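You operate a simulated robot arm through the tools that you are given. There is no shell and no other tool.

Carry out the task below with a simulated two-armed robot. There is one attempt and no reset: what you move stays moved.

JOB
Take the blue coupler off the spare outlet and fit the dust cap.
Fine: shut the air off and let the line vent first; stand the coupler on the bench; open the air again and leave it on at 500 kPa. Set down upright: blue coupler.
Where things are to end (x, y in the base frame): blue coupler within 0.06 m of [0.54, 0.37].

Only the result counts: the job must be done as asked and must still hold three seconds after the hand-in. Knocking over, shifting, dropping, spilling or breaking anything else fails it. A push-on lid holds only when it is set on centred and level and pressed home; a screw cap is set on level and turned clockwise until tight.

ROBOT AND FRAMES
Two 7-joint arms with fingered hands on one trunk that stands fixed in place. Base frame: the origin is at the foot of the trunk, x ahead of it, y to its left, z up. Units: m, rad, N and s.
The left shoulder is at [0.053, 0.17, 1.264], the right one opposite. With the tool pointing down near the work surface each hand reaches from about 0.28 to 0.74 m from the base axis, measured 20 degrees to its own side. Payload 4 kg a hand.
Tool frame (each hand has its own): the origin (TCP) lies between the finger pads and is the grasp point; the fingertips stand 0.026 m ahead of it; z points along the fingers, y is the line along which they close. The gripper opens to 0.132 m; its body begins 0.073 m behind the TCP. The gripper is a hand of 4 fingers: y runs from the thumb to the fingers, the wrist lies at [0, 0, -0.224] in the tool frame, and closing takes about 1.5 s.
Orientation is that of the tool frame in the base frame, as a unit quaternion [x, y, z, w]. With the fingers straight down and closing along the base's y, the tool's x points along the base's -x, its y along +y and its z along -z.

CONTROLS
- The arms move only by the tool step_arm. It takes "left_plan", "right_plan" or both (then of equal length, played together; a hand with none holds still); each is a list of rows, each a list of 2 entries, a list of its own where there are three numbers: the turn, a rotation vector about the tool's x, y, z in rad, then the shift along the tool's x, y, z in m. In form: [[[wx, wy, wz], [x, y, z]], ...]. A call has 1 to 20 rows; each row is the pose to reach, as a shift and turn from the pose commanded when the call began, along the tool's axes at that moment. "left_claw" and "right_claw" are, for a hand that has rows, the finger opening in m, from 0 to 0.132, set as the call begins (left out, the last holds). A row lasts 0.2 s, in which the tool goes at most 0.05 m and 0.15 rad; a call with a longer step from one row to the next is refused whole, and so is a gripper value outside its range. Where a pose cannot be reached the arm comes as near as it can. A force on the tool above 50 N (or 10 N above the force at the start of the call, whichever is more), or a blocked arm, ends the call early, and 0.2 s more pass. The fingers move at their own pace (about 0.108 m/s each) and stop on an object; they squeeze with about 26 N. The grip force told is the motor's: it shows also when the fingers shut on nothing. Time passes only in rows, and 0.2 s behind the last, so rows that repeat a pose let the fingers close. The reply holds the time, the measured pose of the TCP, the force on the tool along the base axes, the opening and the grip force, in the units named above and with some noise, with the torque about the TCP (base axes, N m) and any sound that the robot's microphone picked up.
- Cameras (640 x 400 px; columns grow to the right, rows downward): "scene" is now at [0.1291, 0.0385, 1.4543]; the picture's right is [0.43, -0.91, 0.00], its down [-0.40, -0.19, -0.90] and it looks along [0.81, 0.38, -0.44] (base axes); focal length 214 px, centre (320, 200). "left" rides on the left gripper at [-0.073, 0.006, -0.094] in its tool frame; the picture's right is [-0.08, -1.00, 0.00], its down [0.79, -0.06, -0.62] and it looks along [0.61, -0.05, 0.79] (tool axes); focal length 230 px, centre (320, 200). "right" rides on the right gripper at [0.073, 0.006, -0.094] in its tool frame; the picture's right is [-0.08, 1.00, 0.00], its down [-0.78, -0.06, -0.62] and it looks along [-0.62, -0.05, 0.79] (tool axes); focal length 230 px, centre (320, 200). There is no depth. A picture from a camera that has moved, and an enlarged one, comes with that camera's place and axes in the base frame and with its lens.
- capture(camera): a new picture of that camera. No time passes.
- lift_body(by): moves the trunk up (or, below 0, down) by that many m; the arms and the scene camera ride with it, the base frame stays. It gives what a move gives, with no picture.
- set_fingers(finger1, finger2, finger3, thumb_bend, hand): sets how far each is bent, from 0 (flat) to 1 (curled in); at 0.3 the hand is open as for a grip, at 0.7 the pads meet at the TCP. One left out holds its place. A second passes; each finger stops where it meets its share of the squeeze, and holds until it gets a number again. A gripper value or a shape takes the hand back. It gives what a move gives, with no picture; readings hold the bend of each and the force on the fingers (four entries, about 0 where the hand has none), thumb and palm.
- grasp_type(shape, hand): the hand has 4 fingers and takes this shape, open, in about a second: jaw (thumb against the fingers, like two jaws); tri (thumb and two fingers); tip (a fingertip pinch); poke (one finger out to press); point (the index stretched); flat (the hand flat); cup (the hand cupped); fist (a fist). The gripper value then closes the fingers along that shape, each until it touches; the sizes above hold for jaw. It gives what a move gives, with no picture.
- aim_head(pan, tilt): turns the head with the scene camera to pan (to the left, within 1.396 rad either way) and tilt (down, from -0.506 to 1.204), counted from straight ahead of the robot (the tilt from the chest, where the trunk bows). It gives what a move gives.
- close_up(camera, box): a new picture of the part [left, top, right, bottom] of that camera's present view, enlarged. No time passes.
- close_job(): hands the job in; it is judged then, once.

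Nothing tells you positions but the pictures and the camera data. Unless the task says otherwise, let go and move clear before handing in.

The tools are called as name(argument=value, ...) on one line, values as JSON. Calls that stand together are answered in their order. step_arm: Moves the arms, as the interface text tells. Its arguments: {"type":"object","properties":{"left_plan":{"type":"array","items":{"type":"array"}},"left_claw":{"type":"number"},"right_plan":{"type":"array","items":{"type":"array"}},"right_claw":{"type":"number"}},"required":[]} The other tools are called the same way: lift_body (by) moves the trunk up or down; grasp_type (shape, hand) gives the hand a shape; set_fingers (finger1, finger2, finger3, thumb_bend, hand) moves the fingers one by one; aim_head (pan, tilt) turns the head that bears the scene camera; capture (camera) takes a picture; close_up (camera, box) takes an enlarged picture of a part of a camera's view; close_job () hands the job in.

At the start:

```text
time_s: 0.0
left_tool_pos: [0.423, 0.447, 1.3668]
left_orientation: [-0.001, 1.0, 0.0, 0.0]
left_ft_force: [-0.7, -0.9, -0.6]
left_ft_torque: [-0.01, 0.03, -0.01]
left_finger_gap: 0.1319
left_finger_force: 0.0
left_shape: jaw
left_bend: [0.3, 0.3, 0.3, 0.3]
left_finger forces: [0.1, 0.0, 0.0, 0.0, 0.0, 0.0]
right_tool_pos: [0.386, 0.0528, 1.3556]
right_orientation: [0.0, 1.0, 0.0, 0.0]
right_ft_force: [-0.5, -0.1, 0.0]
right_ft_torque: [0.03, 0.01, 0.01]
right_finger_gap: 0.1317
right_finger_force: 0.1
right_shape: jaw
right_bend: [0.3, 0.3, 0.3, 0.3]
right_finger forces: [0.0, 0.0, 0.0, 0.1, 0.0, 0.0]
trunk travel left (down, up): [-0.275, 0.076]
head pan, tilt (commanded): [0.438, 0.461]
```

scene: 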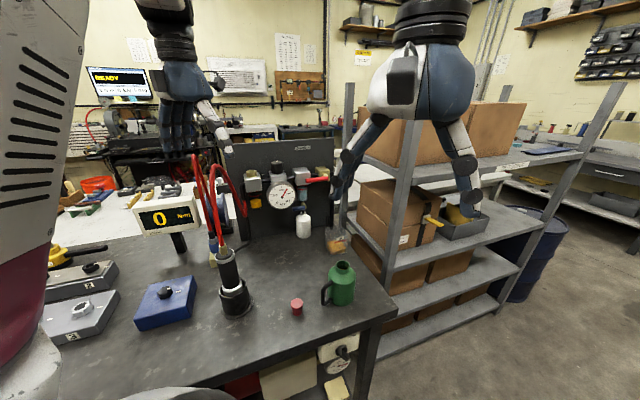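
right: 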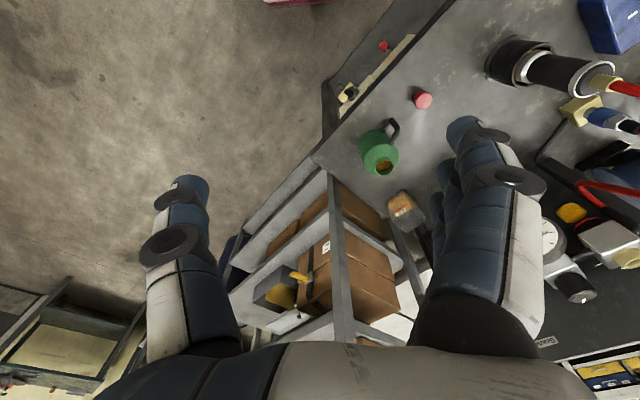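
left: 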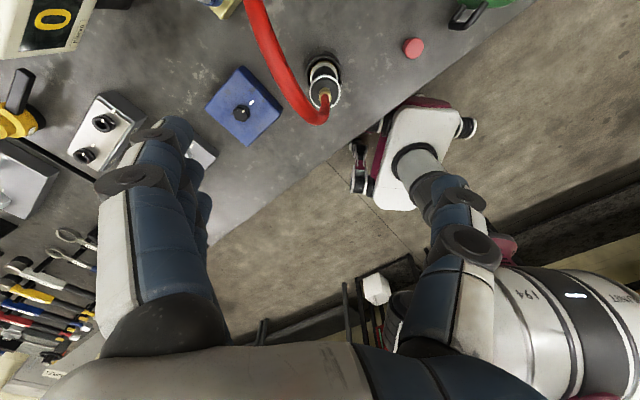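

I see a bench with a dark panel carrying a regulator, gauge and red valve handle, plus a red dust cap on the bench. I will look closer before moving anything.

close_up(camera="scene", box=[190, 130, 370, 250])

close_up(camera="scene", box=[120, 180, 380, 340])

close_up(camera="right", box=[480, 0, 640, 140])

```text
3.33 times, centred on (280, 190) of scene
camera zoom: at [0.1291, 0.0385, 1.4543], right [0.43, -0.91, 0.0], down [-0.4, -0.19, -0.9], along [0.81, 0.38, -0.44], focal length 715 px, centre (453, 233)
```

zoom: 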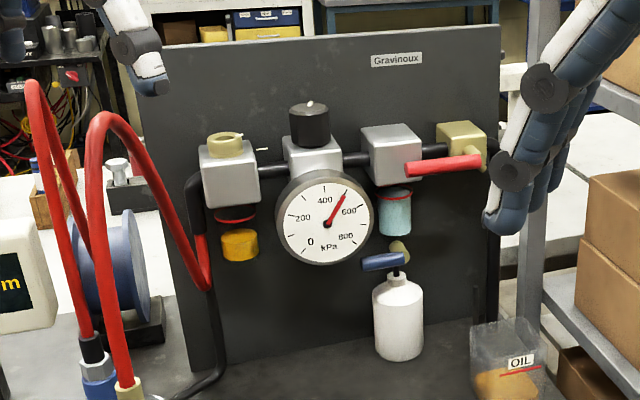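

```text
2.46 times, centred on (250, 260) of scene
camera zoom: at [0.1291, 0.0385, 1.4543], right [0.43, -0.91, 0.0], down [-0.4, -0.19, -0.9], along [0.81, 0.38, -0.44], focal length 528 px, centre (492, 52)
```

zoom: 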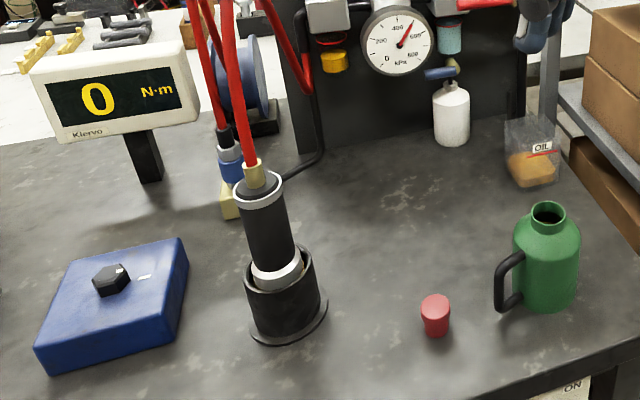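

```text
2.86 times, centred on (560, 70) of right
camera zoom: at [0.3134, 0.0593, 1.4508], right [0.08, 1.0, 0.0], down [0.78, -0.06, 0.62], along [0.62, -0.05, -0.79], focal length 657 px, centre (-366, 571)
```

zoom: 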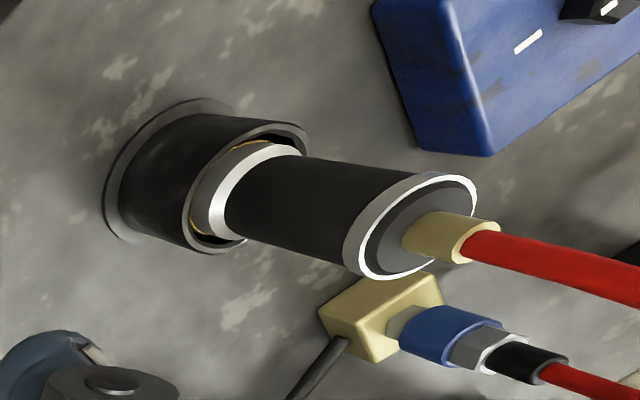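

The shut-off with the red lever sits top right of the panel, and the blue coupler appears to sit on a brass block behind the black tool, with a red hose on it. I'll zoom in on these from all cameras.

close_up(camera="scene", box=[185, 200, 265, 280])

close_up(camera="scene", box=[280, 150, 360, 230])

close_up(camera="left", box=[180, 0, 500, 160])

close_up(camera="right", box=[500, 140, 640, 360])

```text
5.00 times, centred on (225, 240) of scene
camera zoom: at [0.1291, 0.0385, 1.4543], right [0.43, -0.91, 0.0], down [-0.4, -0.19, -0.9], along [0.81, 0.38, -0.44], focal length 1072 px, centre (795, 0)
```

zoom: 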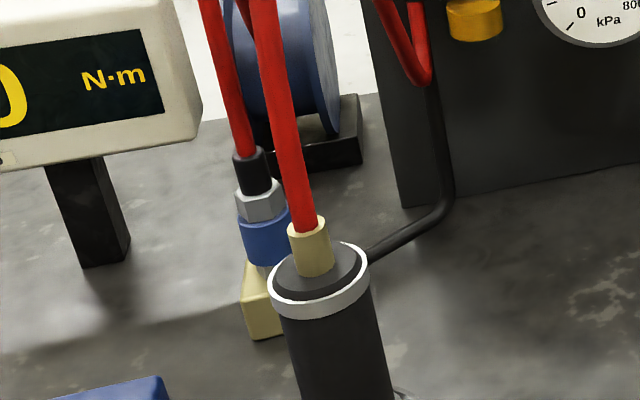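

```text
5.00 times, centred on (320, 190) of scene
camera zoom: at [0.1291, 0.0385, 1.4543], right [0.43, -0.91, 0.0], down [-0.4, -0.19, -0.9], along [0.81, 0.38, -0.44], focal length 1072 px, centre (320, 250)
```

zoom: 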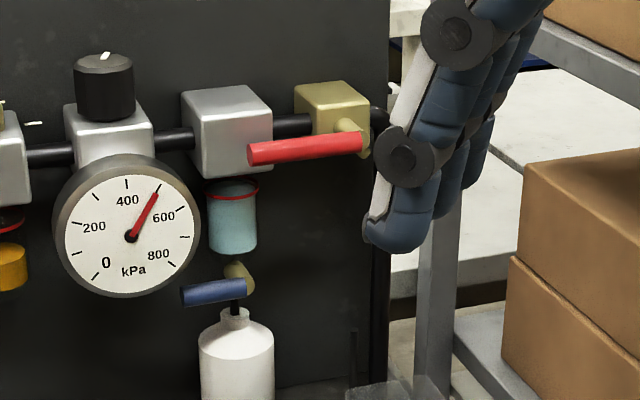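

```text
2.00 times, centred on (340, 80) of left
camera zoom: at [0.4951, 0.453, 1.4612], right [0.08, -1.0, 0.0], down [-0.79, -0.06, 0.62], along [-0.61, -0.05, -0.79], focal length 460 px, centre (280, 440)
```

zoom: 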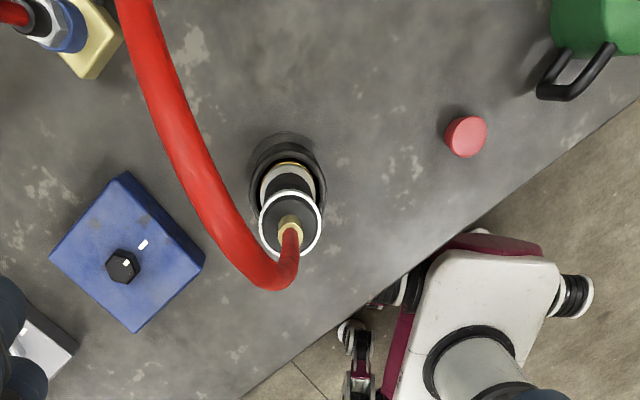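

```text
1.82 times, centred on (570, 250) of right
camera zoom: at [0.3134, 0.0593, 1.4508], right [0.08, 1.0, 0.0], down [0.78, -0.06, 0.62], along [0.62, -0.05, -0.79], focal length 418 px, centre (-134, 109)
```

zoom: 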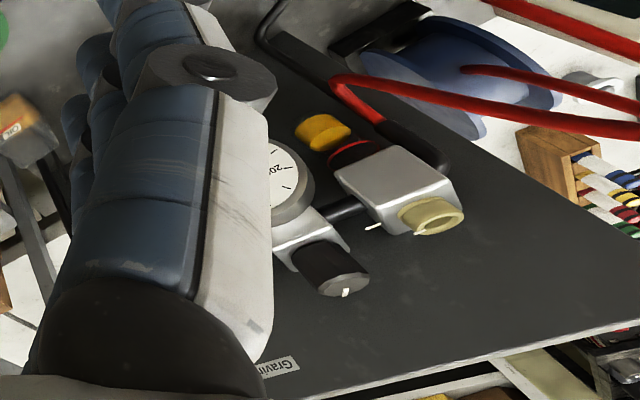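

I take the bench top to be at about z≈0.89, the red cap near (0.47, 0.27), the brass block with the blue coupler near (0.53, 0.65), and the panel set at an angle behind. First I'll move both hands aside to get clear views.

step_arm(right_plan=[[[0, 0, 0], [0, -0.05, 0]], [[0, 0, 0], [0, -0.1, 0]], [[0, 0, 0], [0, -0.15, 0]], [[0, 0, 0], [0, -0.2, 0]], [[0, 0, 0], [0, -0.24, 0]]], left_plan=[[[0, 0, 0], [0.03, 0.04, 0]], [[0, 0, 0], [0.06, 0.08, 0]], [[0, 0, 0], [0.09, 0.12, 0]], [[0, 0, 0], [0.12, 0.15, 0]], [[0, 0, 0], [0.15, 0.18, 0]]])

capture(camera="scene")

capture(camera="left")

capture(camera="right")

```text
time_s: 1.2
left_tool_pos: [0.271, 0.6257, 1.3661]
left_orientation: [0.0, 1.0, 0.001, 0.001]
left_ft_force: [0.2, -0.5, 0.7]
left_ft_torque: [-0.01, -0.01, 0.01]
left_finger_gap: 0.1317
left_finger_force: 0.0
left_shape: jaw
left_bend: [0.3, 0.3, 0.3, 0.3]
left_finger forces: [0.0, 0.1, 0.1, 0.0, 0.0, 0.0]
right_tool_pos: [0.3841, -0.1901, 1.3565]
right_orientation: [-0.001, 1.0, 0.0, 0.0]
right_ft_force: [-0.4, -0.1, 0.5]
right_ft_torque: [0.03, 0.02, 0.02]
right_finger_gap: 0.1317
right_finger_force: 0.1
right_shape: jaw
right_bend: [0.3, 0.3, 0.3, 0.3]
right_finger forces: [0.1, 0.0, 0.1, 0.1, 0.0, 0.0]
trunk travel left (down, up): [-0.275, 0.076]
head pan, tilt (commanded): [0.438, 0.461]
```

```text
taken
camera scene: at [0.1288, 0.0379, 1.4544], right [0.43, -0.91, 0.0], down [-0.4, -0.19, -0.9], along [0.81, 0.38, -0.44], focal length 214 px, centre (320, 200)
```

scene: 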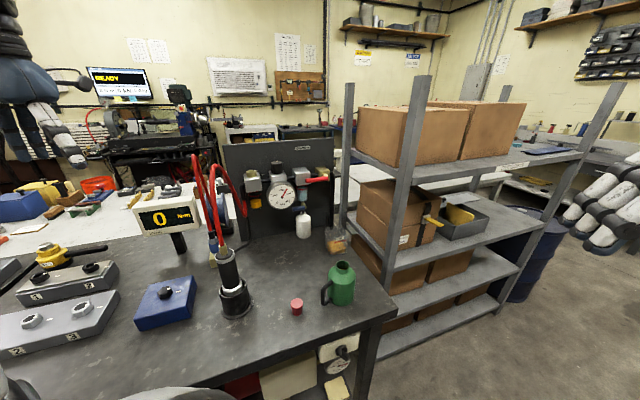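

```text
taken
camera left: at [0.3439, 0.6331, 1.4602], right [0.08, -1.0, 0.0], down [-0.79, -0.06, 0.62], along [-0.61, -0.05, -0.79], focal length 230 px, centre (320, 200)
```

left: 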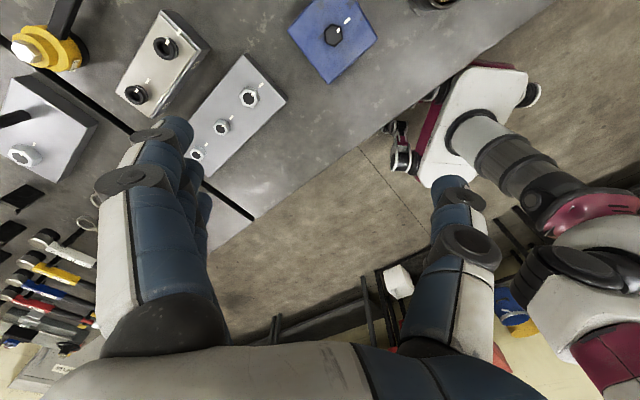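

```text
taken
camera right: at [0.312, -0.1836, 1.4506], right [0.08, 1.0, 0.0], down [0.78, -0.06, 0.62], along [0.62, -0.05, -0.79], focal length 230 px, centre (320, 200)
```

right: 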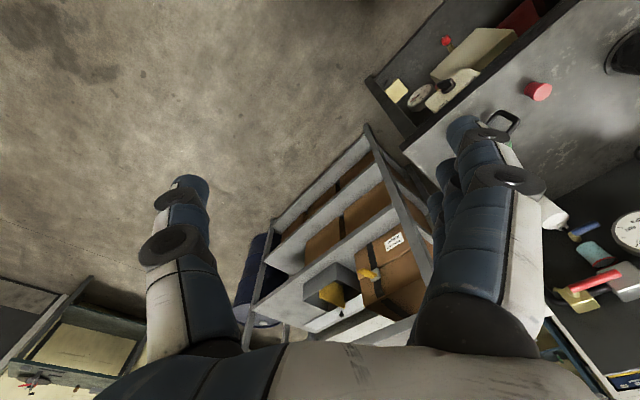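

The bench and panel are now clear. I'll zoom in on the panel, the hoses, and the items under the front edge of the bench.

close_up(camera="scene", box=[180, 130, 260, 180])

close_up(camera="scene", box=[180, 180, 260, 240])

close_up(camera="scene", box=[235, 150, 355, 245])

close_up(camera="right", box=[360, 20, 560, 140])

close_up(camera="scene", box=[270, 250, 370, 400])

```text
8.00 times, centred on (220, 155) of scene
camera zoom: at [0.1288, 0.0379, 1.4544], right [0.43, -0.91, 0.0], down [-0.4, -0.19, -0.9], along [0.81, 0.38, -0.44], focal length 1716 px, centre (1120, 560)
```

zoom: 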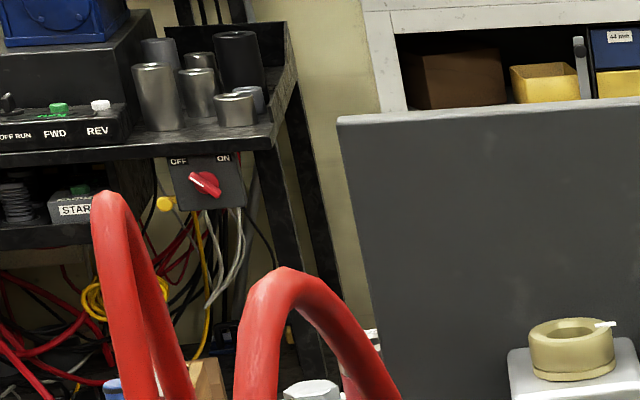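

```text
6.67 times, centred on (220, 210) of scene
camera zoom: at [0.1288, 0.0379, 1.4544], right [0.43, -0.91, 0.0], down [-0.4, -0.19, -0.9], along [0.81, 0.38, -0.44], focal length 1430 px, centre (987, 133)
```

zoom: 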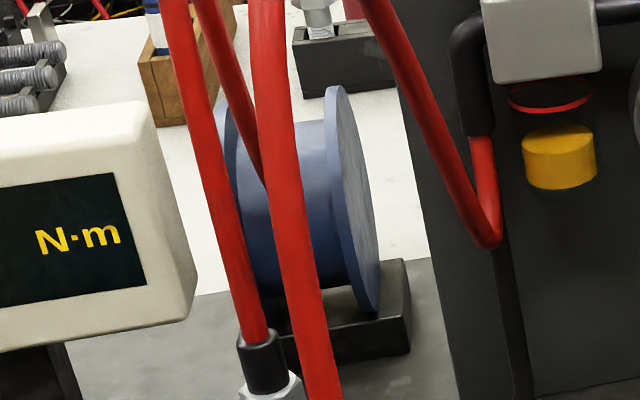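

```text
4.21 times, centred on (295, 198) of scene
camera zoom: at [0.1288, 0.0379, 1.4544], right [0.43, -0.91, 0.0], down [-0.4, -0.19, -0.9], along [0.81, 0.38, -0.44], focal length 903 px, centre (425, 210)
```

zoom: 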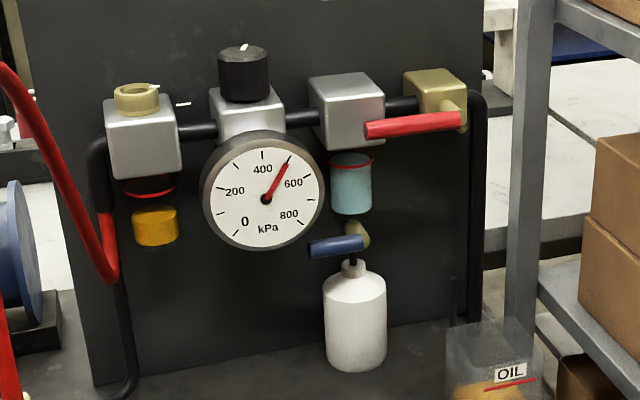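

```text
3.20 times, centred on (460, 80) of right
camera zoom: at [0.312, -0.1836, 1.4506], right [0.08, 1.0, 0.0], down [0.78, -0.06, 0.62], along [0.62, -0.05, -0.79], focal length 736 px, centre (-128, 584)
```

zoom: 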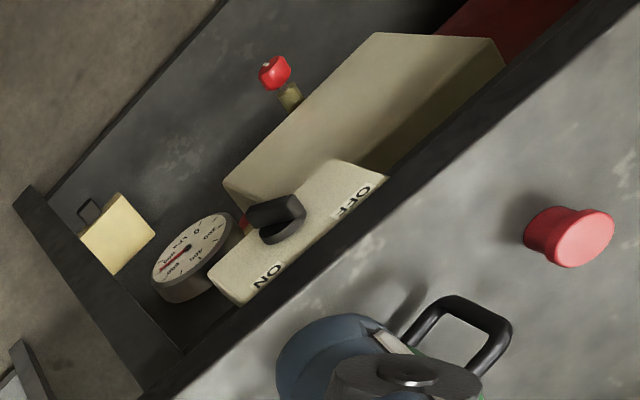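

```text
2.67 times, centred on (320, 325) of scene
camera zoom: at [0.1288, 0.0379, 1.4544], right [0.43, -0.91, 0.0], down [-0.4, -0.19, -0.9], along [0.81, 0.38, -0.44], focal length 572 px, centre (320, -133)
```

zoom: 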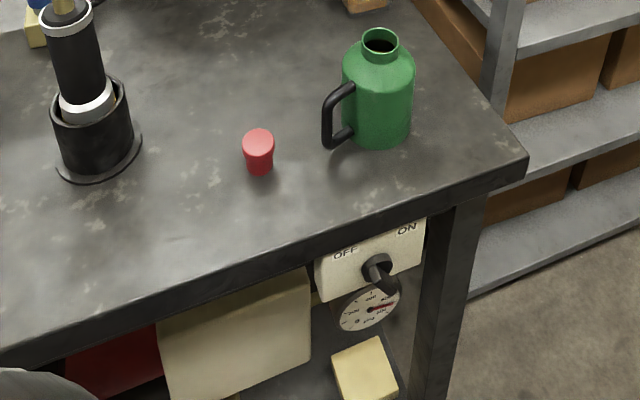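

A compressor with its own switch sits under the bench, and the panel has a red-lever shut-off and a blue drain lever over a white bottle. I'll zoom from the right hand camera to triangulate the levers.

close_up(camera="right", box=[540, 180, 640, 340])

close_up(camera="scene", box=[295, 160, 345, 195])

close_up(camera="scene", box=[200, 225, 250, 275])

close_up(camera="scene", box=[260, 170, 310, 220])

```text
2.50 times, centred on (590, 260) of right
camera zoom: at [0.312, -0.1836, 1.4506], right [0.08, 1.0, 0.0], down [0.78, -0.06, 0.62], along [0.62, -0.05, -0.79], focal length 575 px, centre (-355, 50)
```

zoom: 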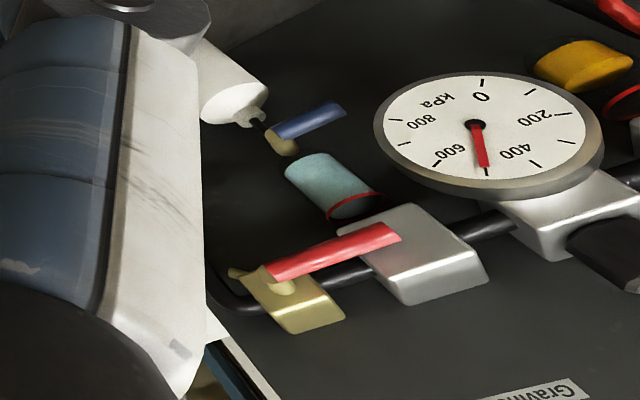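

```text
11.43 times, centred on (320, 178) of scene
camera zoom: at [0.1288, 0.0379, 1.4544], right [0.43, -0.91, 0.0], down [-0.4, -0.19, -0.9], along [0.81, 0.38, -0.44], focal length 2451 px, centre (320, 457)
```

zoom: 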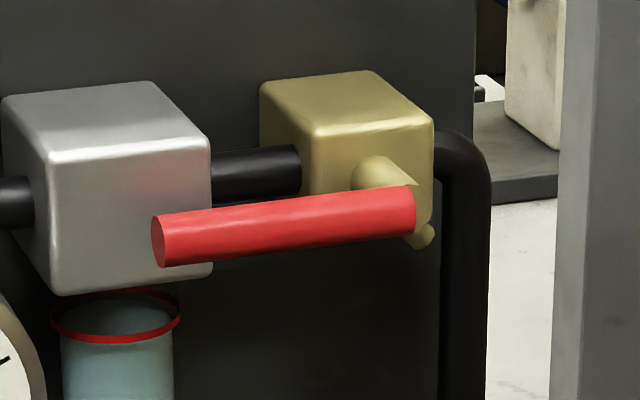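

```text
8.00 times, centred on (225, 250) of scene
camera zoom: at [0.1288, 0.0379, 1.4544], right [0.43, -0.91, 0.0], down [-0.4, -0.19, -0.9], along [0.81, 0.38, -0.44], focal length 1716 px, centre (1080, -200)
```

zoom: 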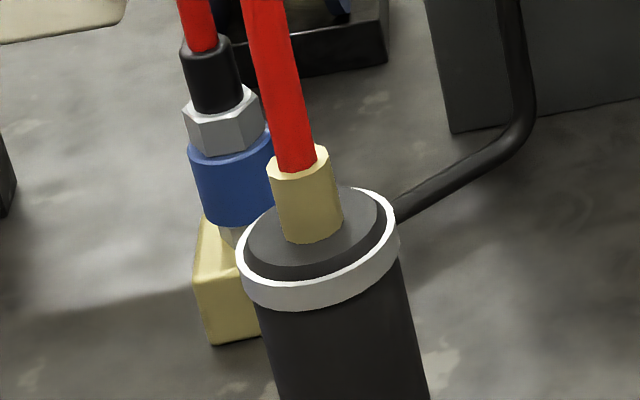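

```text
8.00 times, centred on (285, 195) of scene
camera zoom: at [0.1288, 0.0379, 1.4544], right [0.43, -0.91, 0.0], down [-0.4, -0.19, -0.9], along [0.81, 0.38, -0.44], focal length 1716 px, centre (600, 240)
```

zoom: 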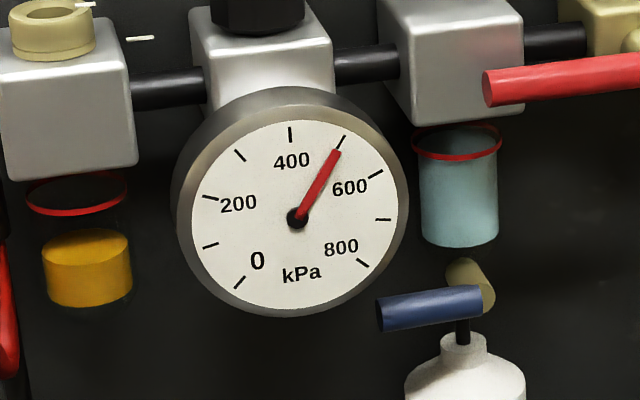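

The gauge reads 500 kPa. I place the red lever from its tip at about [0.764, 0.391, 1.175] to its pivot at about [0.82, 0.33, 1.175]. Before approaching, I'll look at the poke shape of the left hand, which is in free space.

grasp_type(hand="left", shape="poke")

capture(camera="left")

capture(camera="scene")

```text
time_s: 2.1
left_tool_pos: [0.2732, 0.6258, 1.3651]
left_orientation: [-0.001, 1.0, 0.001, 0.0]
left_ft_force: [-0.6, 0.0, -0.7]
left_ft_torque: [0.0, -0.01, -0.02]
left_finger_gap: 0.0
left_finger_force: 0.0
left_shape: poke
left_bend: [1.0, 1.0, 1.0, 0.46]
left_finger forces: [0.1, 0.0, 0.0, 0.0, 0.0, 0.1]
right_tool_pos: [0.3843, -0.1877, 1.3561]
right_orientation: [-0.001, 1.0, 0.0, 0.0]
right_ft_force: [-0.2, -0.1, 0.6]
right_ft_torque: [0.0, 0.03, 0.04]
right_finger_gap: 0.132
right_finger_force: 0.0
right_shape: jaw
right_bend: [0.3, 0.3, 0.3, 0.3]
right_finger forces: [0.0, 0.0, 0.0, 0.0, 0.0, 0.0]
trunk travel left (down, up): [-0.275, 0.076]
head pan, tilt (commanded): [0.438, 0.461]
```

```text
taken
camera left: at [0.3446, 0.633, 1.4599], right [0.08, -1.0, 0.0], down [-0.79, -0.06, 0.62], along [-0.61, -0.05, -0.79], focal length 230 px, centre (320, 200)
```

left: 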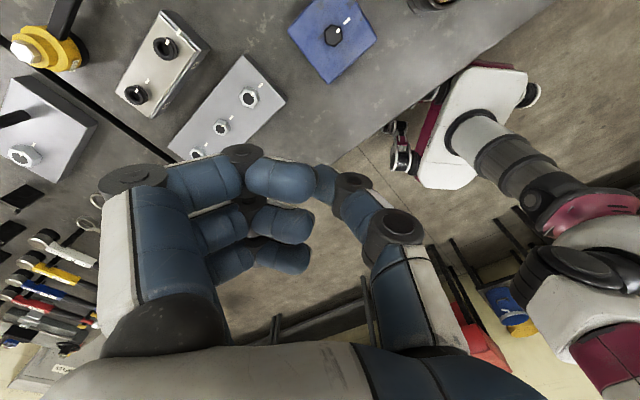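

```text
taken
camera scene: at [0.129, 0.0383, 1.4544], right [0.43, -0.91, 0.0], down [-0.4, -0.19, -0.9], along [0.81, 0.38, -0.44], focal length 214 px, centre (320, 200)
```

scene: 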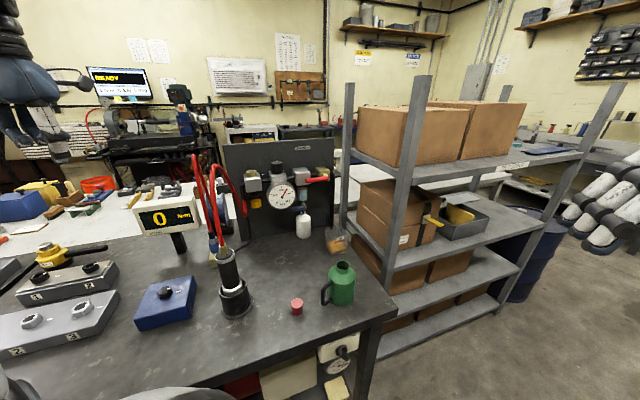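

In this poke shape all the fingers curl, so it isn't useful here. I'll check the point shape.

grasp_type(hand="left", shape="point")

capture(camera="left")

```text
time_s: 3.0
left_tool_pos: [0.2723, 0.6264, 1.3654]
left_orientation: [-0.001, 1.0, 0.0, -0.001]
left_ft_force: [0.5, -0.2, -0.4]
left_ft_torque: [0.0, 0.01, 0.02]
left_finger_gap: 0.1261
left_finger_force: 0.0
left_shape: point
left_bend: [0.28, 1.0, 1.0, 0.54]
left_finger forces: [0.0, 0.0, 0.1, 0.0, 0.1, 0.1]
right_tool_pos: [0.3842, -0.1881, 1.3555]
right_orientation: [0.0, 1.0, 0.0, 0.001]
right_ft_force: [-0.4, -0.2, 0.4]
right_ft_torque: [0.02, 0.03, 0.01]
right_finger_gap: 0.1317
right_finger_force: 0.0
right_shape: jaw
right_bend: [0.3, 0.3, 0.3, 0.3]
right_finger forces: [0.0, 0.0, 0.1, 0.0, 0.1, 0.1]
trunk travel left (down, up): [-0.275, 0.076]
head pan, tilt (commanded): [0.438, 0.461]
```

```text
taken
camera left: at [0.3447, 0.633, 1.4599], right [0.08, -1.0, 0.0], down [-0.79, -0.06, 0.62], along [-0.61, -0.05, -0.79], focal length 230 px, centre (320, 200)
```

left: 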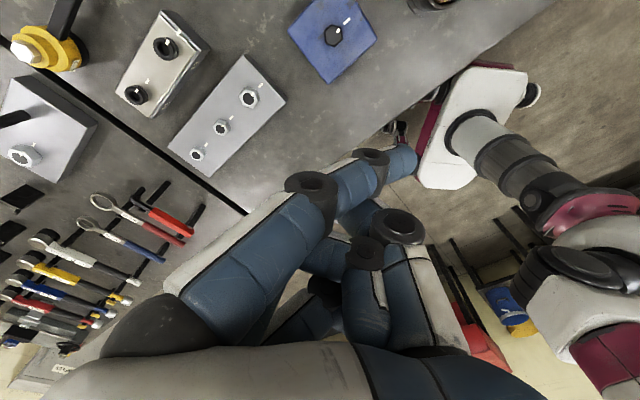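

The index finger stretches out here. I'll let it settle and look again to see exactly where its tip is.

step_arm(left_plan=[[[0, 0, 0], [0, 0, 0]], [[0, 0, 0], [0, 0, 0]], [[0, 0, 0], [0, 0, 0]]])

capture(camera="left")

```text
time_s: 3.8
left_tool_pos: [0.2707, 0.6268, 1.3648]
left_orientation: [0.0, 1.0, 0.0, 0.0]
left_ft_force: [-0.6, -0.4, -0.9]
left_ft_torque: [0.04, 0.03, 0.0]
left_finger_gap: 0.126
left_finger_force: 0.0
left_shape: point
left_bend: [0.28, 1.0, 1.0, 0.54]
left_finger forces: [0.1, 0.0, 0.0, 0.0, 0.0, 0.0]
right_tool_pos: [0.385, -0.1887, 1.3559]
right_orientation: [0.0, 1.0, 0.0, 0.0]
right_ft_force: [-0.1, -0.4, 0.6]
right_ft_torque: [0.01, 0.01, 0.0]
right_finger_gap: 0.1317
right_finger_force: 0.1
right_shape: jaw
right_bend: [0.3, 0.3, 0.3, 0.3]
right_finger forces: [0.0, 0.0, 0.0, 0.0, 0.0, 0.0]
trunk travel left (down, up): [-0.275, 0.076]
head pan, tilt (commanded): [0.438, 0.461]
```

```text
taken
camera left: at [0.3445, 0.6333, 1.4598], right [0.08, -1.0, 0.0], down [-0.79, -0.06, 0.62], along [-0.61, -0.05, -0.79], focal length 230 px, centre (320, 200)
```

left: 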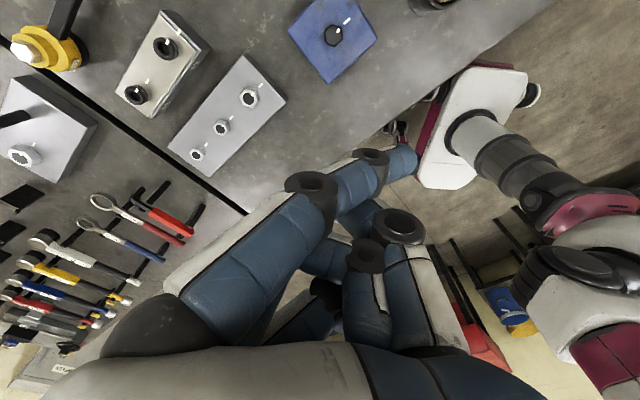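

The pointing index leans across the palm. I'll check the tip-pinch shape, both open and closed, as a slimmer option for the levers.

grasp_type(hand="left", shape="tip")

capture(camera="left")

step_arm(left_plan=[[[0, 0, 0], [0, 0, 0]], [[0, 0, 0], [0, 0, 0]], [[0, 0, 0], [0, 0, 0]], [[0, 0, 0], [0, 0, 0]], [[0, 0, 0], [0, 0, 0]], [[0, 0, 0], [0, 0, 0]]], left_claw=0.0)

capture(camera="left")

```text
time_s: 4.7
left_tool_pos: [0.2726, 0.6267, 1.3651]
left_orientation: [-0.001, 1.0, 0.0, 0.001]
left_ft_force: [0.0, -0.6, 0.2]
left_ft_torque: [0.02, 0.04, 0.0]
left_finger_gap: 0.132
left_finger_force: 0.1
left_shape: tip
left_bend: [0.0, 0.3, 0.0, 0.3]
left_finger forces: [0.0, 0.0, 0.1, 0.0, 0.0, 0.1]
right_tool_pos: [0.3857, -0.1889, 1.3559]
right_orientation: [0.0, 1.0, 0.001, 0.001]
right_ft_force: [1.0, -0.4, -0.1]
right_ft_torque: [0.03, 0.0, 0.0]
right_finger_gap: 0.1323
right_finger_force: 0.0
right_shape: jaw
right_bend: [0.3, 0.3, 0.3, 0.3]
right_finger forces: [0.1, 0.0, 0.0, 0.0, 0.0, 0.0]
trunk travel left (down, up): [-0.275, 0.076]
head pan, tilt (commanded): [0.438, 0.461]
```

```text
taken
camera left: at [0.3445, 0.6332, 1.4599], right [0.08, -1.0, 0.0], down [-0.79, -0.06, 0.62], along [-0.61, -0.05, -0.79], focal length 230 px, centre (320, 200)
```

left: 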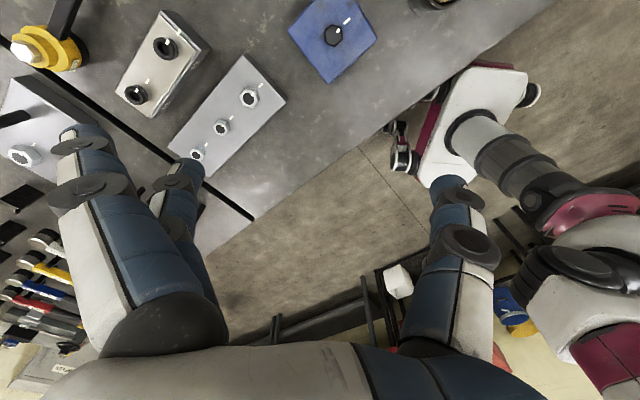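

```text
time_s: 6.1
left_tool_pos: [0.2713, 0.6281, 1.3652]
left_orientation: [-0.001, 1.0, -0.001, 0.0]
left_ft_force: [0.3, 0.0, 0.2]
left_ft_torque: [-0.02, 0.0, 0.0]
left_finger_gap: 0.0
left_finger_force: 25.8
left_shape: tip
left_bend: [0.25, 0.62, 0.25, 0.67]
left_finger forces: [0.0, 0.0, 0.0, 0.1, 0.1, 0.0]
right_tool_pos: [0.3845, -0.1887, 1.3547]
right_orientation: [0.0, 1.0, 0.0, 0.0]
right_ft_force: [0.4, 0.3, -0.2]
right_ft_torque: [0.01, -0.03, -0.02]
right_finger_gap: 0.1319
right_finger_force: 0.0
right_shape: jaw
right_bend: [0.3, 0.3, 0.3, 0.3]
right_finger forces: [0.1, 0.1, 0.0, 0.0, 0.0, 0.0]
trunk travel left (down, up): [-0.275, 0.076]
head pan, tilt (commanded): [0.438, 0.461]
```

```text
taken
camera left: at [0.3445, 0.6333, 1.4598], right [0.08, -1.0, 0.0], down [-0.79, -0.06, 0.62], along [-0.61, -0.05, -0.79], focal length 230 px, centre (320, 200)
```

left: 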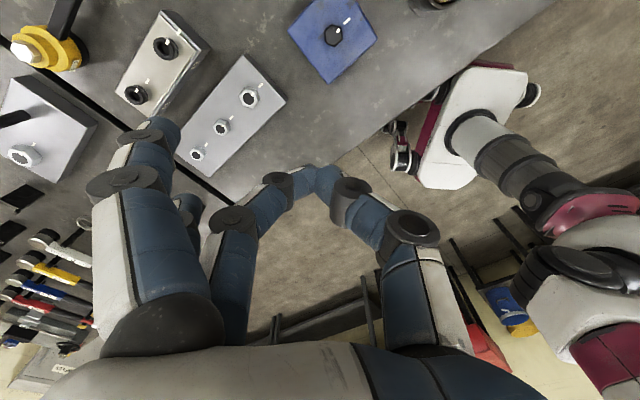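

The tip pinch leaves two fingers straight, so I'll make a slimmer two-finger pinch by curling fingers 1 and 3. I'll also turn the head to see how the left arm's elbow sits.

set_fingers(hand="left", finger1=1.0, finger2=0.62, finger3=1.0, thumb_bend=0.67)

capture(camera="left")

aim_head(pan=1.0, tilt=0.4)

capture(camera="scene")

```text
time_s: 7.1
left_tool_pos: [0.2723, 0.6276, 1.3659]
left_orientation: [-0.001, 1.0, -0.001, 0.001]
left_ft_force: [0.6, 0.2, 0.1]
left_ft_torque: [0.0, -0.01, 0.0]
left_finger_gap: 0.0399
left_finger_force: 0.0
left_shape: fingers
left_bend: [1.0, 0.62, 1.0, 0.67]
left_finger forces: [0.1, 0.0, 0.0, 0.0, 0.0, 0.0]
right_tool_pos: [0.3841, -0.189, 1.3568]
right_orientation: [0.0, 1.0, 0.0, 0.001]
right_ft_force: [-0.1, -0.4, 0.9]
right_ft_torque: [-0.02, 0.01, -0.04]
right_finger_gap: 0.132
right_finger_force: 0.1
right_shape: jaw
right_bend: [0.3, 0.3, 0.3, 0.3]
right_finger forces: [0.1, 0.1, 0.1, 0.1, 0.0, 0.0]
trunk travel left (down, up): [-0.275, 0.076]
head pan, tilt (commanded): [0.438, 0.461]
```

```text
taken
camera left: at [0.3445, 0.6333, 1.4598], right [0.08, -1.0, 0.0], down [-0.79, -0.06, 0.62], along [-0.61, -0.05, -0.79], focal length 230 px, centre (320, 200)
```

left: 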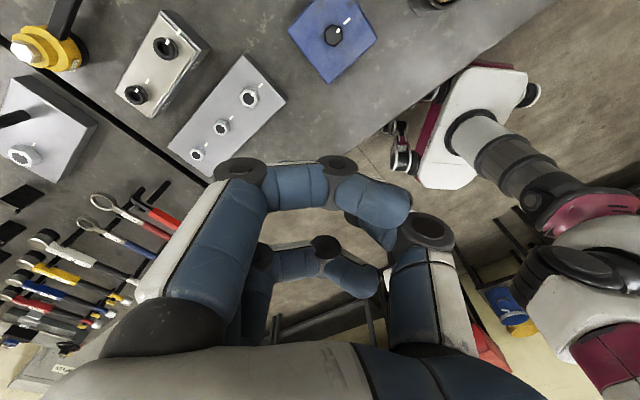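

```text
time_s: 8.1
left_tool_pos: [0.2723, 0.6266, 1.3652]
left_orientation: [-0.001, 1.0, -0.001, 0.0]
left_ft_force: [-1.0, 0.2, 0.4]
left_ft_torque: [0.0, 0.01, 0.0]
left_finger_gap: 0.0395
left_finger_force: 0.1
left_shape: fingers
left_bend: [1.0, 0.62, 1.0, 0.67]
left_finger forces: [0.0, 0.1, 0.0, 0.0, 0.1, 0.0]
right_tool_pos: [0.3851, -0.1888, 1.3554]
right_orientation: [0.0, 1.0, 0.0, 0.0]
right_ft_force: [0.1, -0.2, 0.4]
right_ft_torque: [-0.05, 0.0, 0.0]
right_finger_gap: 0.1319
right_finger_force: 0.1
right_shape: jaw
right_bend: [0.3, 0.3, 0.3, 0.3]
right_finger forces: [0.1, 0.0, 0.1, 0.1, 0.0, 0.1]
trunk travel left (down, up): [-0.275, 0.076]
head pan, tilt (commanded): [1.0, 0.4]
```

```text
taken
camera scene: at [0.0961, 0.0773, 1.4599], right [0.84, -0.54, 0.0], down [-0.21, -0.33, -0.92], along [0.5, 0.77, -0.39], focal length 214 px, centre (320, 200)
```

scene: 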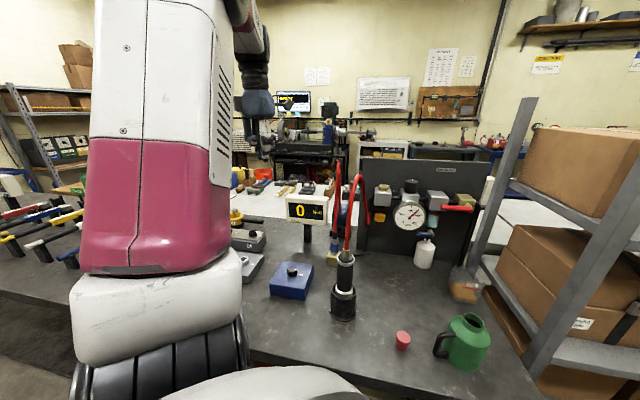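

The curled fingers stay well behind the pinch tip, so this makes a slim pusher, and the left elbow sits high. Next I'll bring the left hand in front of the chest, well above the hoses, and then turn it to face the panel.

step_arm(left_plan=[[[0, 0, 0], [-0.005, -0.04, -0.005]], [[0, 0, 0], [-0.01, -0.08, -0.01]], [[0, 0, 0], [-0.015, -0.12, -0.015]], [[0, 0, 0], [-0.02, -0.16, -0.02]], [[0, 0, 0], [-0.025, -0.2, -0.025]], [[0, 0, 0], [-0.03, -0.24, -0.03]], [[0, 0, 0], [-0.035, -0.28, -0.035]], [[0, 0, 0], [-0.04, -0.32, -0.035]], [[0, 0, 0], [-0.048, -0.357, -0.035]]])

aim_head(pan=0.5, tilt=0.45)

capture(camera="scene")

```text
time_s: 10.1
left_tool_pos: [0.3799, 0.3384, 1.4029]
left_orientation: [-0.011, 0.999, -0.034, -0.008]
left_ft_force: [0.1, -0.9, -0.3]
left_ft_torque: [-0.02, -0.03, -0.03]
left_finger_gap: 0.0399
left_finger_force: 0.0
left_shape: fingers
left_bend: [1.0, 0.62, 1.0, 0.67]
left_finger forces: [0.0, 0.0, 0.0, 0.0, 0.1, 0.1]
left hand out of reach, approached as far as the arm can: row 6, 7, 8, 9
right_tool_pos: [0.3854, -0.189, 1.3563]
right_orientation: [0.001, 1.0, 0.0, 0.0]
right_ft_force: [0.9, -1.0, 0.1]
right_ft_torque: [0.02, 0.0, 0.0]
right_finger_gap: 0.1319
right_finger_force: 0.1
right_shape: jaw
right_bend: [0.3, 0.3, 0.3, 0.3]
right_finger forces: [0.1, 0.0, 0.0, 0.0, 0.0, 0.1]
trunk travel left (down, up): [-0.275, 0.076]
head pan, tilt (commanded): [1.0, 0.4]
```

```text
time_s: 11.0
left_tool_pos: [0.3784, 0.3364, 1.4053]
left_orientation: [-0.008, 0.999, -0.035, -0.004]
left_ft_force: [0.7, 0.1, -0.2]
left_ft_torque: [-0.03, 0.02, -0.01]
left_finger_gap: 0.0399
left_finger_force: 0.0
left_shape: fingers
left_bend: [1.0, 0.62, 1.0, 0.67]
left_finger forces: [0.0, 0.0, 0.1, 0.0, 0.0, 0.0]
right_tool_pos: [0.3838, -0.1884, 1.3558]
right_orientation: [0.001, 1.0, 0.0, 0.0]
right_ft_force: [-0.1, 0.2, -0.5]
right_ft_torque: [0.0, -0.01, 0.02]
right_finger_gap: 0.132
right_finger_force: 0.1
right_shape: jaw
right_bend: [0.3, 0.3, 0.3, 0.3]
right_finger forces: [0.0, 0.0, 0.1, 0.0, 0.1, 0.0]
trunk travel left (down, up): [-0.275, 0.076]
head pan, tilt (commanded): [0.499, 0.45]
```

```text
taken
camera scene: at [0.1234, 0.0517, 1.4765], right [0.56, -0.83, 0.0], down [-0.18, -0.12, -0.98], along [0.81, 0.55, -0.22], focal length 214 px, centre (320, 200)
```

scene: 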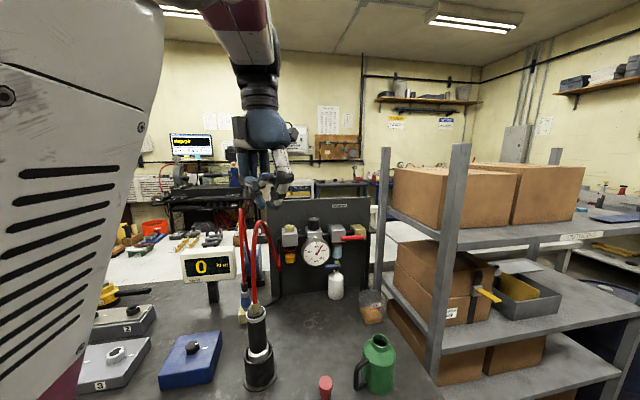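

The arm stopped at its inner reach limit near (0.38, 0.34, 1.40). Next I'll pitch the hand from pointing down to pointing forward while moving ahead, staying above the hoses.

step_arm(left_plan=[[[0, -0.1428, 0], [-0.02, 0, 0]], [[0, -0.2856, 0], [-0.04, 0, 0]], [[0, -0.4284, 0], [-0.06, 0, 0.005]], [[0, -0.5712, 0], [-0.08, 0, 0.01]], [[0, -0.714, 0], [-0.1, 0, 0.015]], [[0, -0.8568, 0], [-0.12, 0, 0.02]], [[0, -0.9996, 0], [-0.14, 0, 0.025]], [[0, -1.1424, 0], [-0.16, 0, 0.03]], [[0, -1.2852, 0], [-0.18, 0, 0.035]], [[0, -1.428, 0], [-0.19, 0, 0.04]], [[0, -1.5708, 0], [-0.2, 0, 0.05]], [[0, -1.5708, 0], [-0.2, 0, 0.05]]])

capture(camera="scene")

capture(camera="left")

```text
time_s: 13.6
left_tool_pos: [0.5725, 0.3394, 1.3649]
left_orientation: [-0.03, 0.702, -0.014, 0.711]
left_ft_force: [-0.9, -0.4, -0.7]
left_ft_torque: [0.02, 0.03, 0.0]
left_finger_gap: 0.0397
left_finger_force: 0.0
left_shape: fingers
left_bend: [1.0, 0.62, 1.0, 0.67]
left_finger forces: [0.1, 0.1, 0.0, 0.0, 0.0, 0.1]
left hand out of reach, approached as far as the arm can: row 1, 2, 3, 4, 5, 6, 7, 8, 9
right_tool_pos: [0.3826, -0.1897, 1.3568]
right_orientation: [0.0, 1.0, -0.001, 0.0]
right_ft_force: [0.6, -0.2, -0.6]
right_ft_torque: [-0.01, 0.0, 0.02]
right_finger_gap: 0.1318
right_finger_force: 0.1
right_shape: jaw
right_bend: [0.3, 0.3, 0.3, 0.3]
right_finger forces: [0.0, 0.0, 0.0, 0.0, 0.0, 0.0]
trunk travel left (down, up): [-0.275, 0.076]
head pan, tilt (commanded): [0.499, 0.45]
```

```text
taken
camera scene: at [0.1249, 0.043, 1.4556], right [0.48, -0.88, 0.0], down [-0.38, -0.21, -0.9], along [0.79, 0.43, -0.43], focal length 214 px, centre (320, 200)
```

scene: 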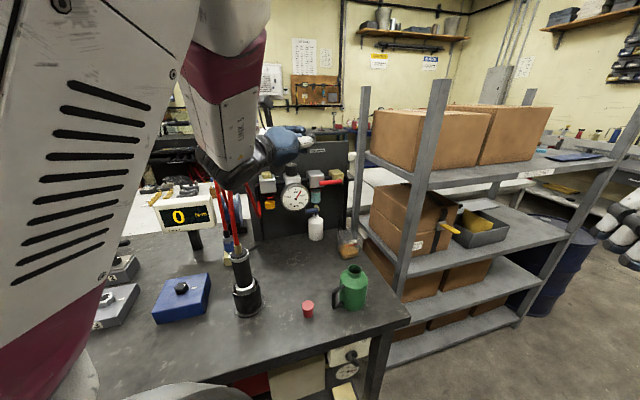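

```text
taken
camera left: at [0.4771, 0.3468, 1.4377], right [0.02, -0.99, 0.14], down [-0.6, -0.12, -0.79], along [0.8, -0.07, -0.6], focal length 230 px, centre (320, 200)
```

left: 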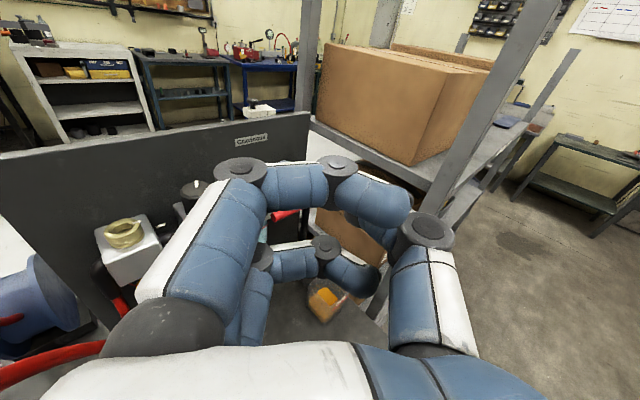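

The left hand now faces forward at (0.57, 0.34, 1.365). I'll yaw it about 43° to face the panel squarely, and move to a standoff in front of and slightly above the red lever's tip.

step_arm(left_plan=[[[-0.104, -0.0015, 0.009], [0.018, -0.001, 0.02]], [[-0.208, -0.003, 0.018], [0.036, -0.002, 0.041]], [[-0.312, -0.0046, 0.027], [0.054, -0.003, 0.062]], [[-0.416, -0.006, 0.0365], [0.072, -0.004, 0.083]], [[-0.52, -0.0076, 0.0456], [0.09, -0.0045, 0.104]], [[-0.625, -0.009, 0.055], [0.109, -0.005, 0.125]], [[-0.729, -0.0107, 0.064], [0.1273, -0.0055, 0.1456]], [[-0.729, -0.0107, 0.064], [0.1273, -0.0055, 0.1456]]])

capture(camera="scene")

capture(camera="left")

```text
time_s: 15.3
left_tool_pos: [0.8183, 0.4745, 1.3097]
left_orientation: [-0.242, 0.643, 0.289, 0.667]
left_ft_force: [-3.6, -2.9, 5.5]
left_ft_torque: [-0.13, -0.13, -0.11]
left_finger_gap: 0.0398
left_finger_force: 3.4
left_shape: fingers
left_bend: [1.0, 0.62, 1.0, 0.67]
left_finger forces: [0.1, 0.0, 0.0, 0.0, 6.3, 0.0]
left hand out of reach, approached as far as the arm can: row 1, 2, 3, 4, 5, 6, 7, 8
right_tool_pos: [0.3836, -0.1896, 1.3555]
right_orientation: [0.0, 1.0, 0.0, 0.001]
right_ft_force: [-0.1, 0.6, 0.4]
right_ft_torque: [-0.02, 0.02, 0.01]
right_finger_gap: 0.1319
right_finger_force: 0.1
right_shape: jaw
right_bend: [0.3, 0.3, 0.3, 0.3]
right_finger forces: [0.1, 0.0, 0.0, 0.1, 0.0, 0.1]
trunk travel left (down, up): [-0.275, 0.076]
head pan, tilt (commanded): [0.499, 0.45]
stopped in row 8 (left hand): the force on the tool passed its limit at 70 N (the readings are from after the stop); the commanded pose is now the measured one
```

```text
taken
camera scene: at [0.1248, 0.0438, 1.4555], right [0.48, -0.88, 0.0], down [-0.38, -0.21, -0.9], along [0.79, 0.43, -0.43], focal length 214 px, centre (320, 200)
```

scene: 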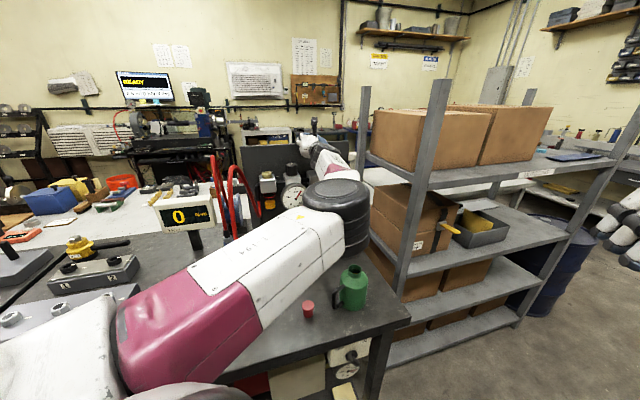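

```text
taken
camera left: at [0.7462, 0.4086, 1.3787], right [0.69, -0.72, 0.03], down [-0.39, -0.41, -0.82], along [0.6, 0.56, -0.57], focal length 230 px, centre (320, 200)
```

left: 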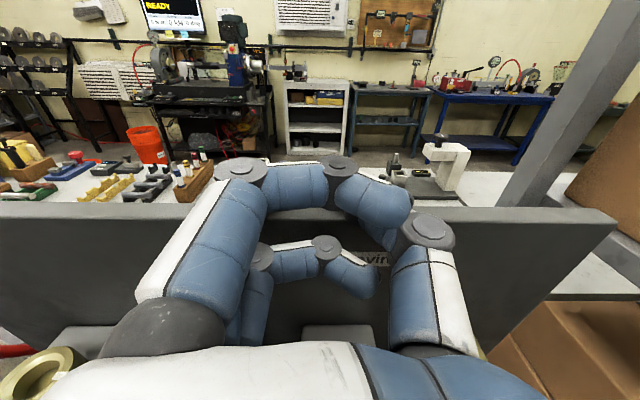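

The arm changed configuration and the hand ended against the panel, around (0.82, 0.47, 1.31), where a force limit stopped it. Before moving anything I need to look closely and check whether something shifted.

close_up(camera="scene", box=[220, 120, 400, 240])

close_up(camera="left", box=[220, 180, 480, 360])

capture(camera="right")

```text
3.33 times, centred on (310, 180) of scene
camera zoom: at [0.1248, 0.0438, 1.4555], right [0.48, -0.88, 0.0], down [-0.38, -0.21, -0.9], along [0.79, 0.43, -0.43], focal length 715 px, centre (353, 267)
```

zoom: 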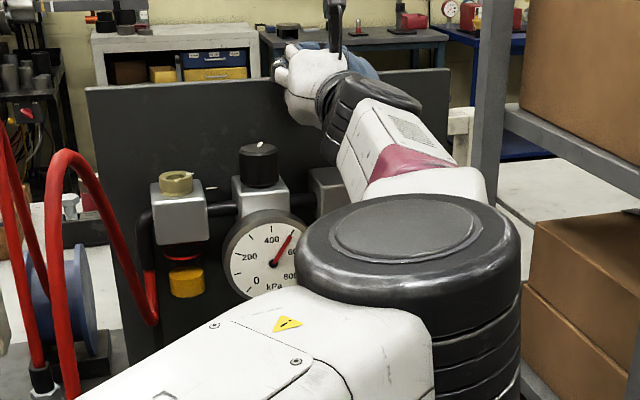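

```text
2.22 times, centred on (350, 270) of left
camera zoom: at [0.7462, 0.4086, 1.3787], right [0.69, -0.72, 0.03], down [-0.39, -0.41, -0.82], along [0.6, 0.56, -0.57], focal length 511 px, centre (253, 44)
```

zoom: 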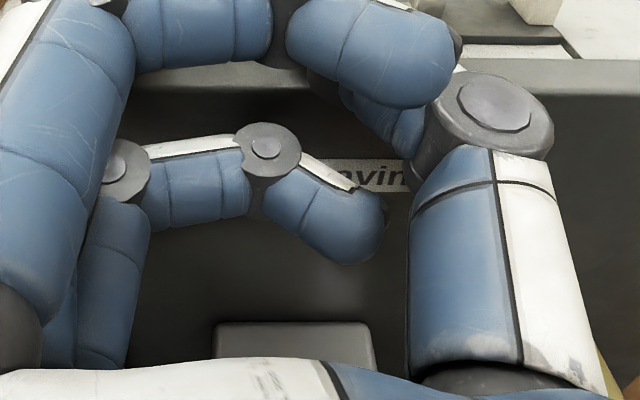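

```text
taken
camera right: at [0.3106, -0.1824, 1.451], right [0.08, 1.0, 0.0], down [0.78, -0.06, 0.62], along [0.62, -0.05, -0.79], focal length 230 px, centre (320, 200)
```

right: 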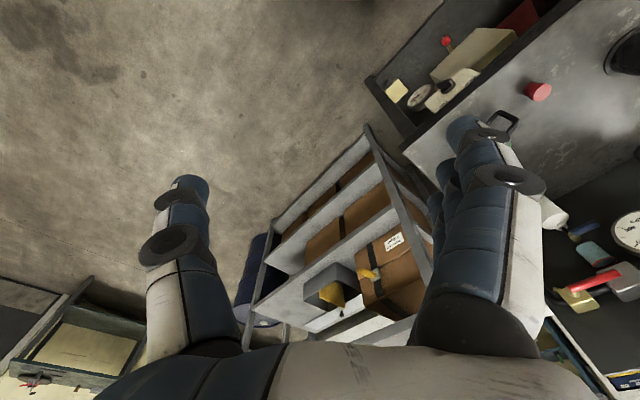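

The fingers reach over the top edge of the panel. I'll compare the same right-camera close-up as before to check whether the panel moved.

close_up(camera="right", box=[540, 180, 640, 340])

close_up(camera="scene", box=[200, 230, 420, 370])

```text
2.50 times, centred on (590, 260) of right
camera zoom: at [0.3106, -0.1824, 1.451], right [0.08, 1.0, 0.0], down [0.78, -0.06, 0.62], along [0.62, -0.05, -0.79], focal length 575 px, centre (-355, 50)
```

zoom: 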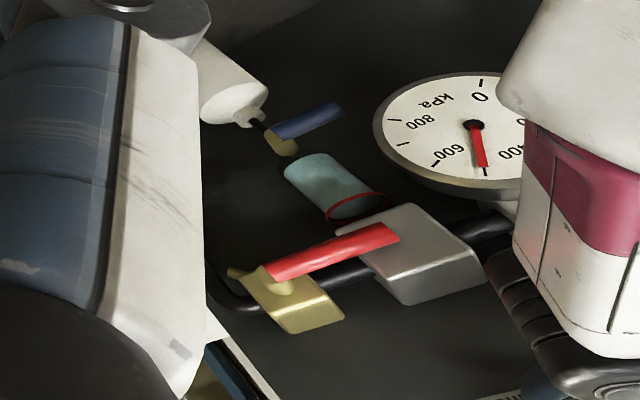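

```text
2.86 times, centred on (310, 300) of scene
camera zoom: at [0.1248, 0.0438, 1.4555], right [0.48, -0.88, 0.0], down [-0.38, -0.21, -0.9], along [0.79, 0.43, -0.43], focal length 613 px, centre (349, -86)
```

zoom: 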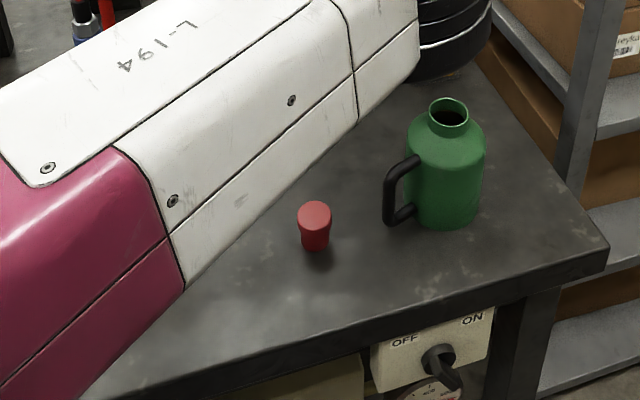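

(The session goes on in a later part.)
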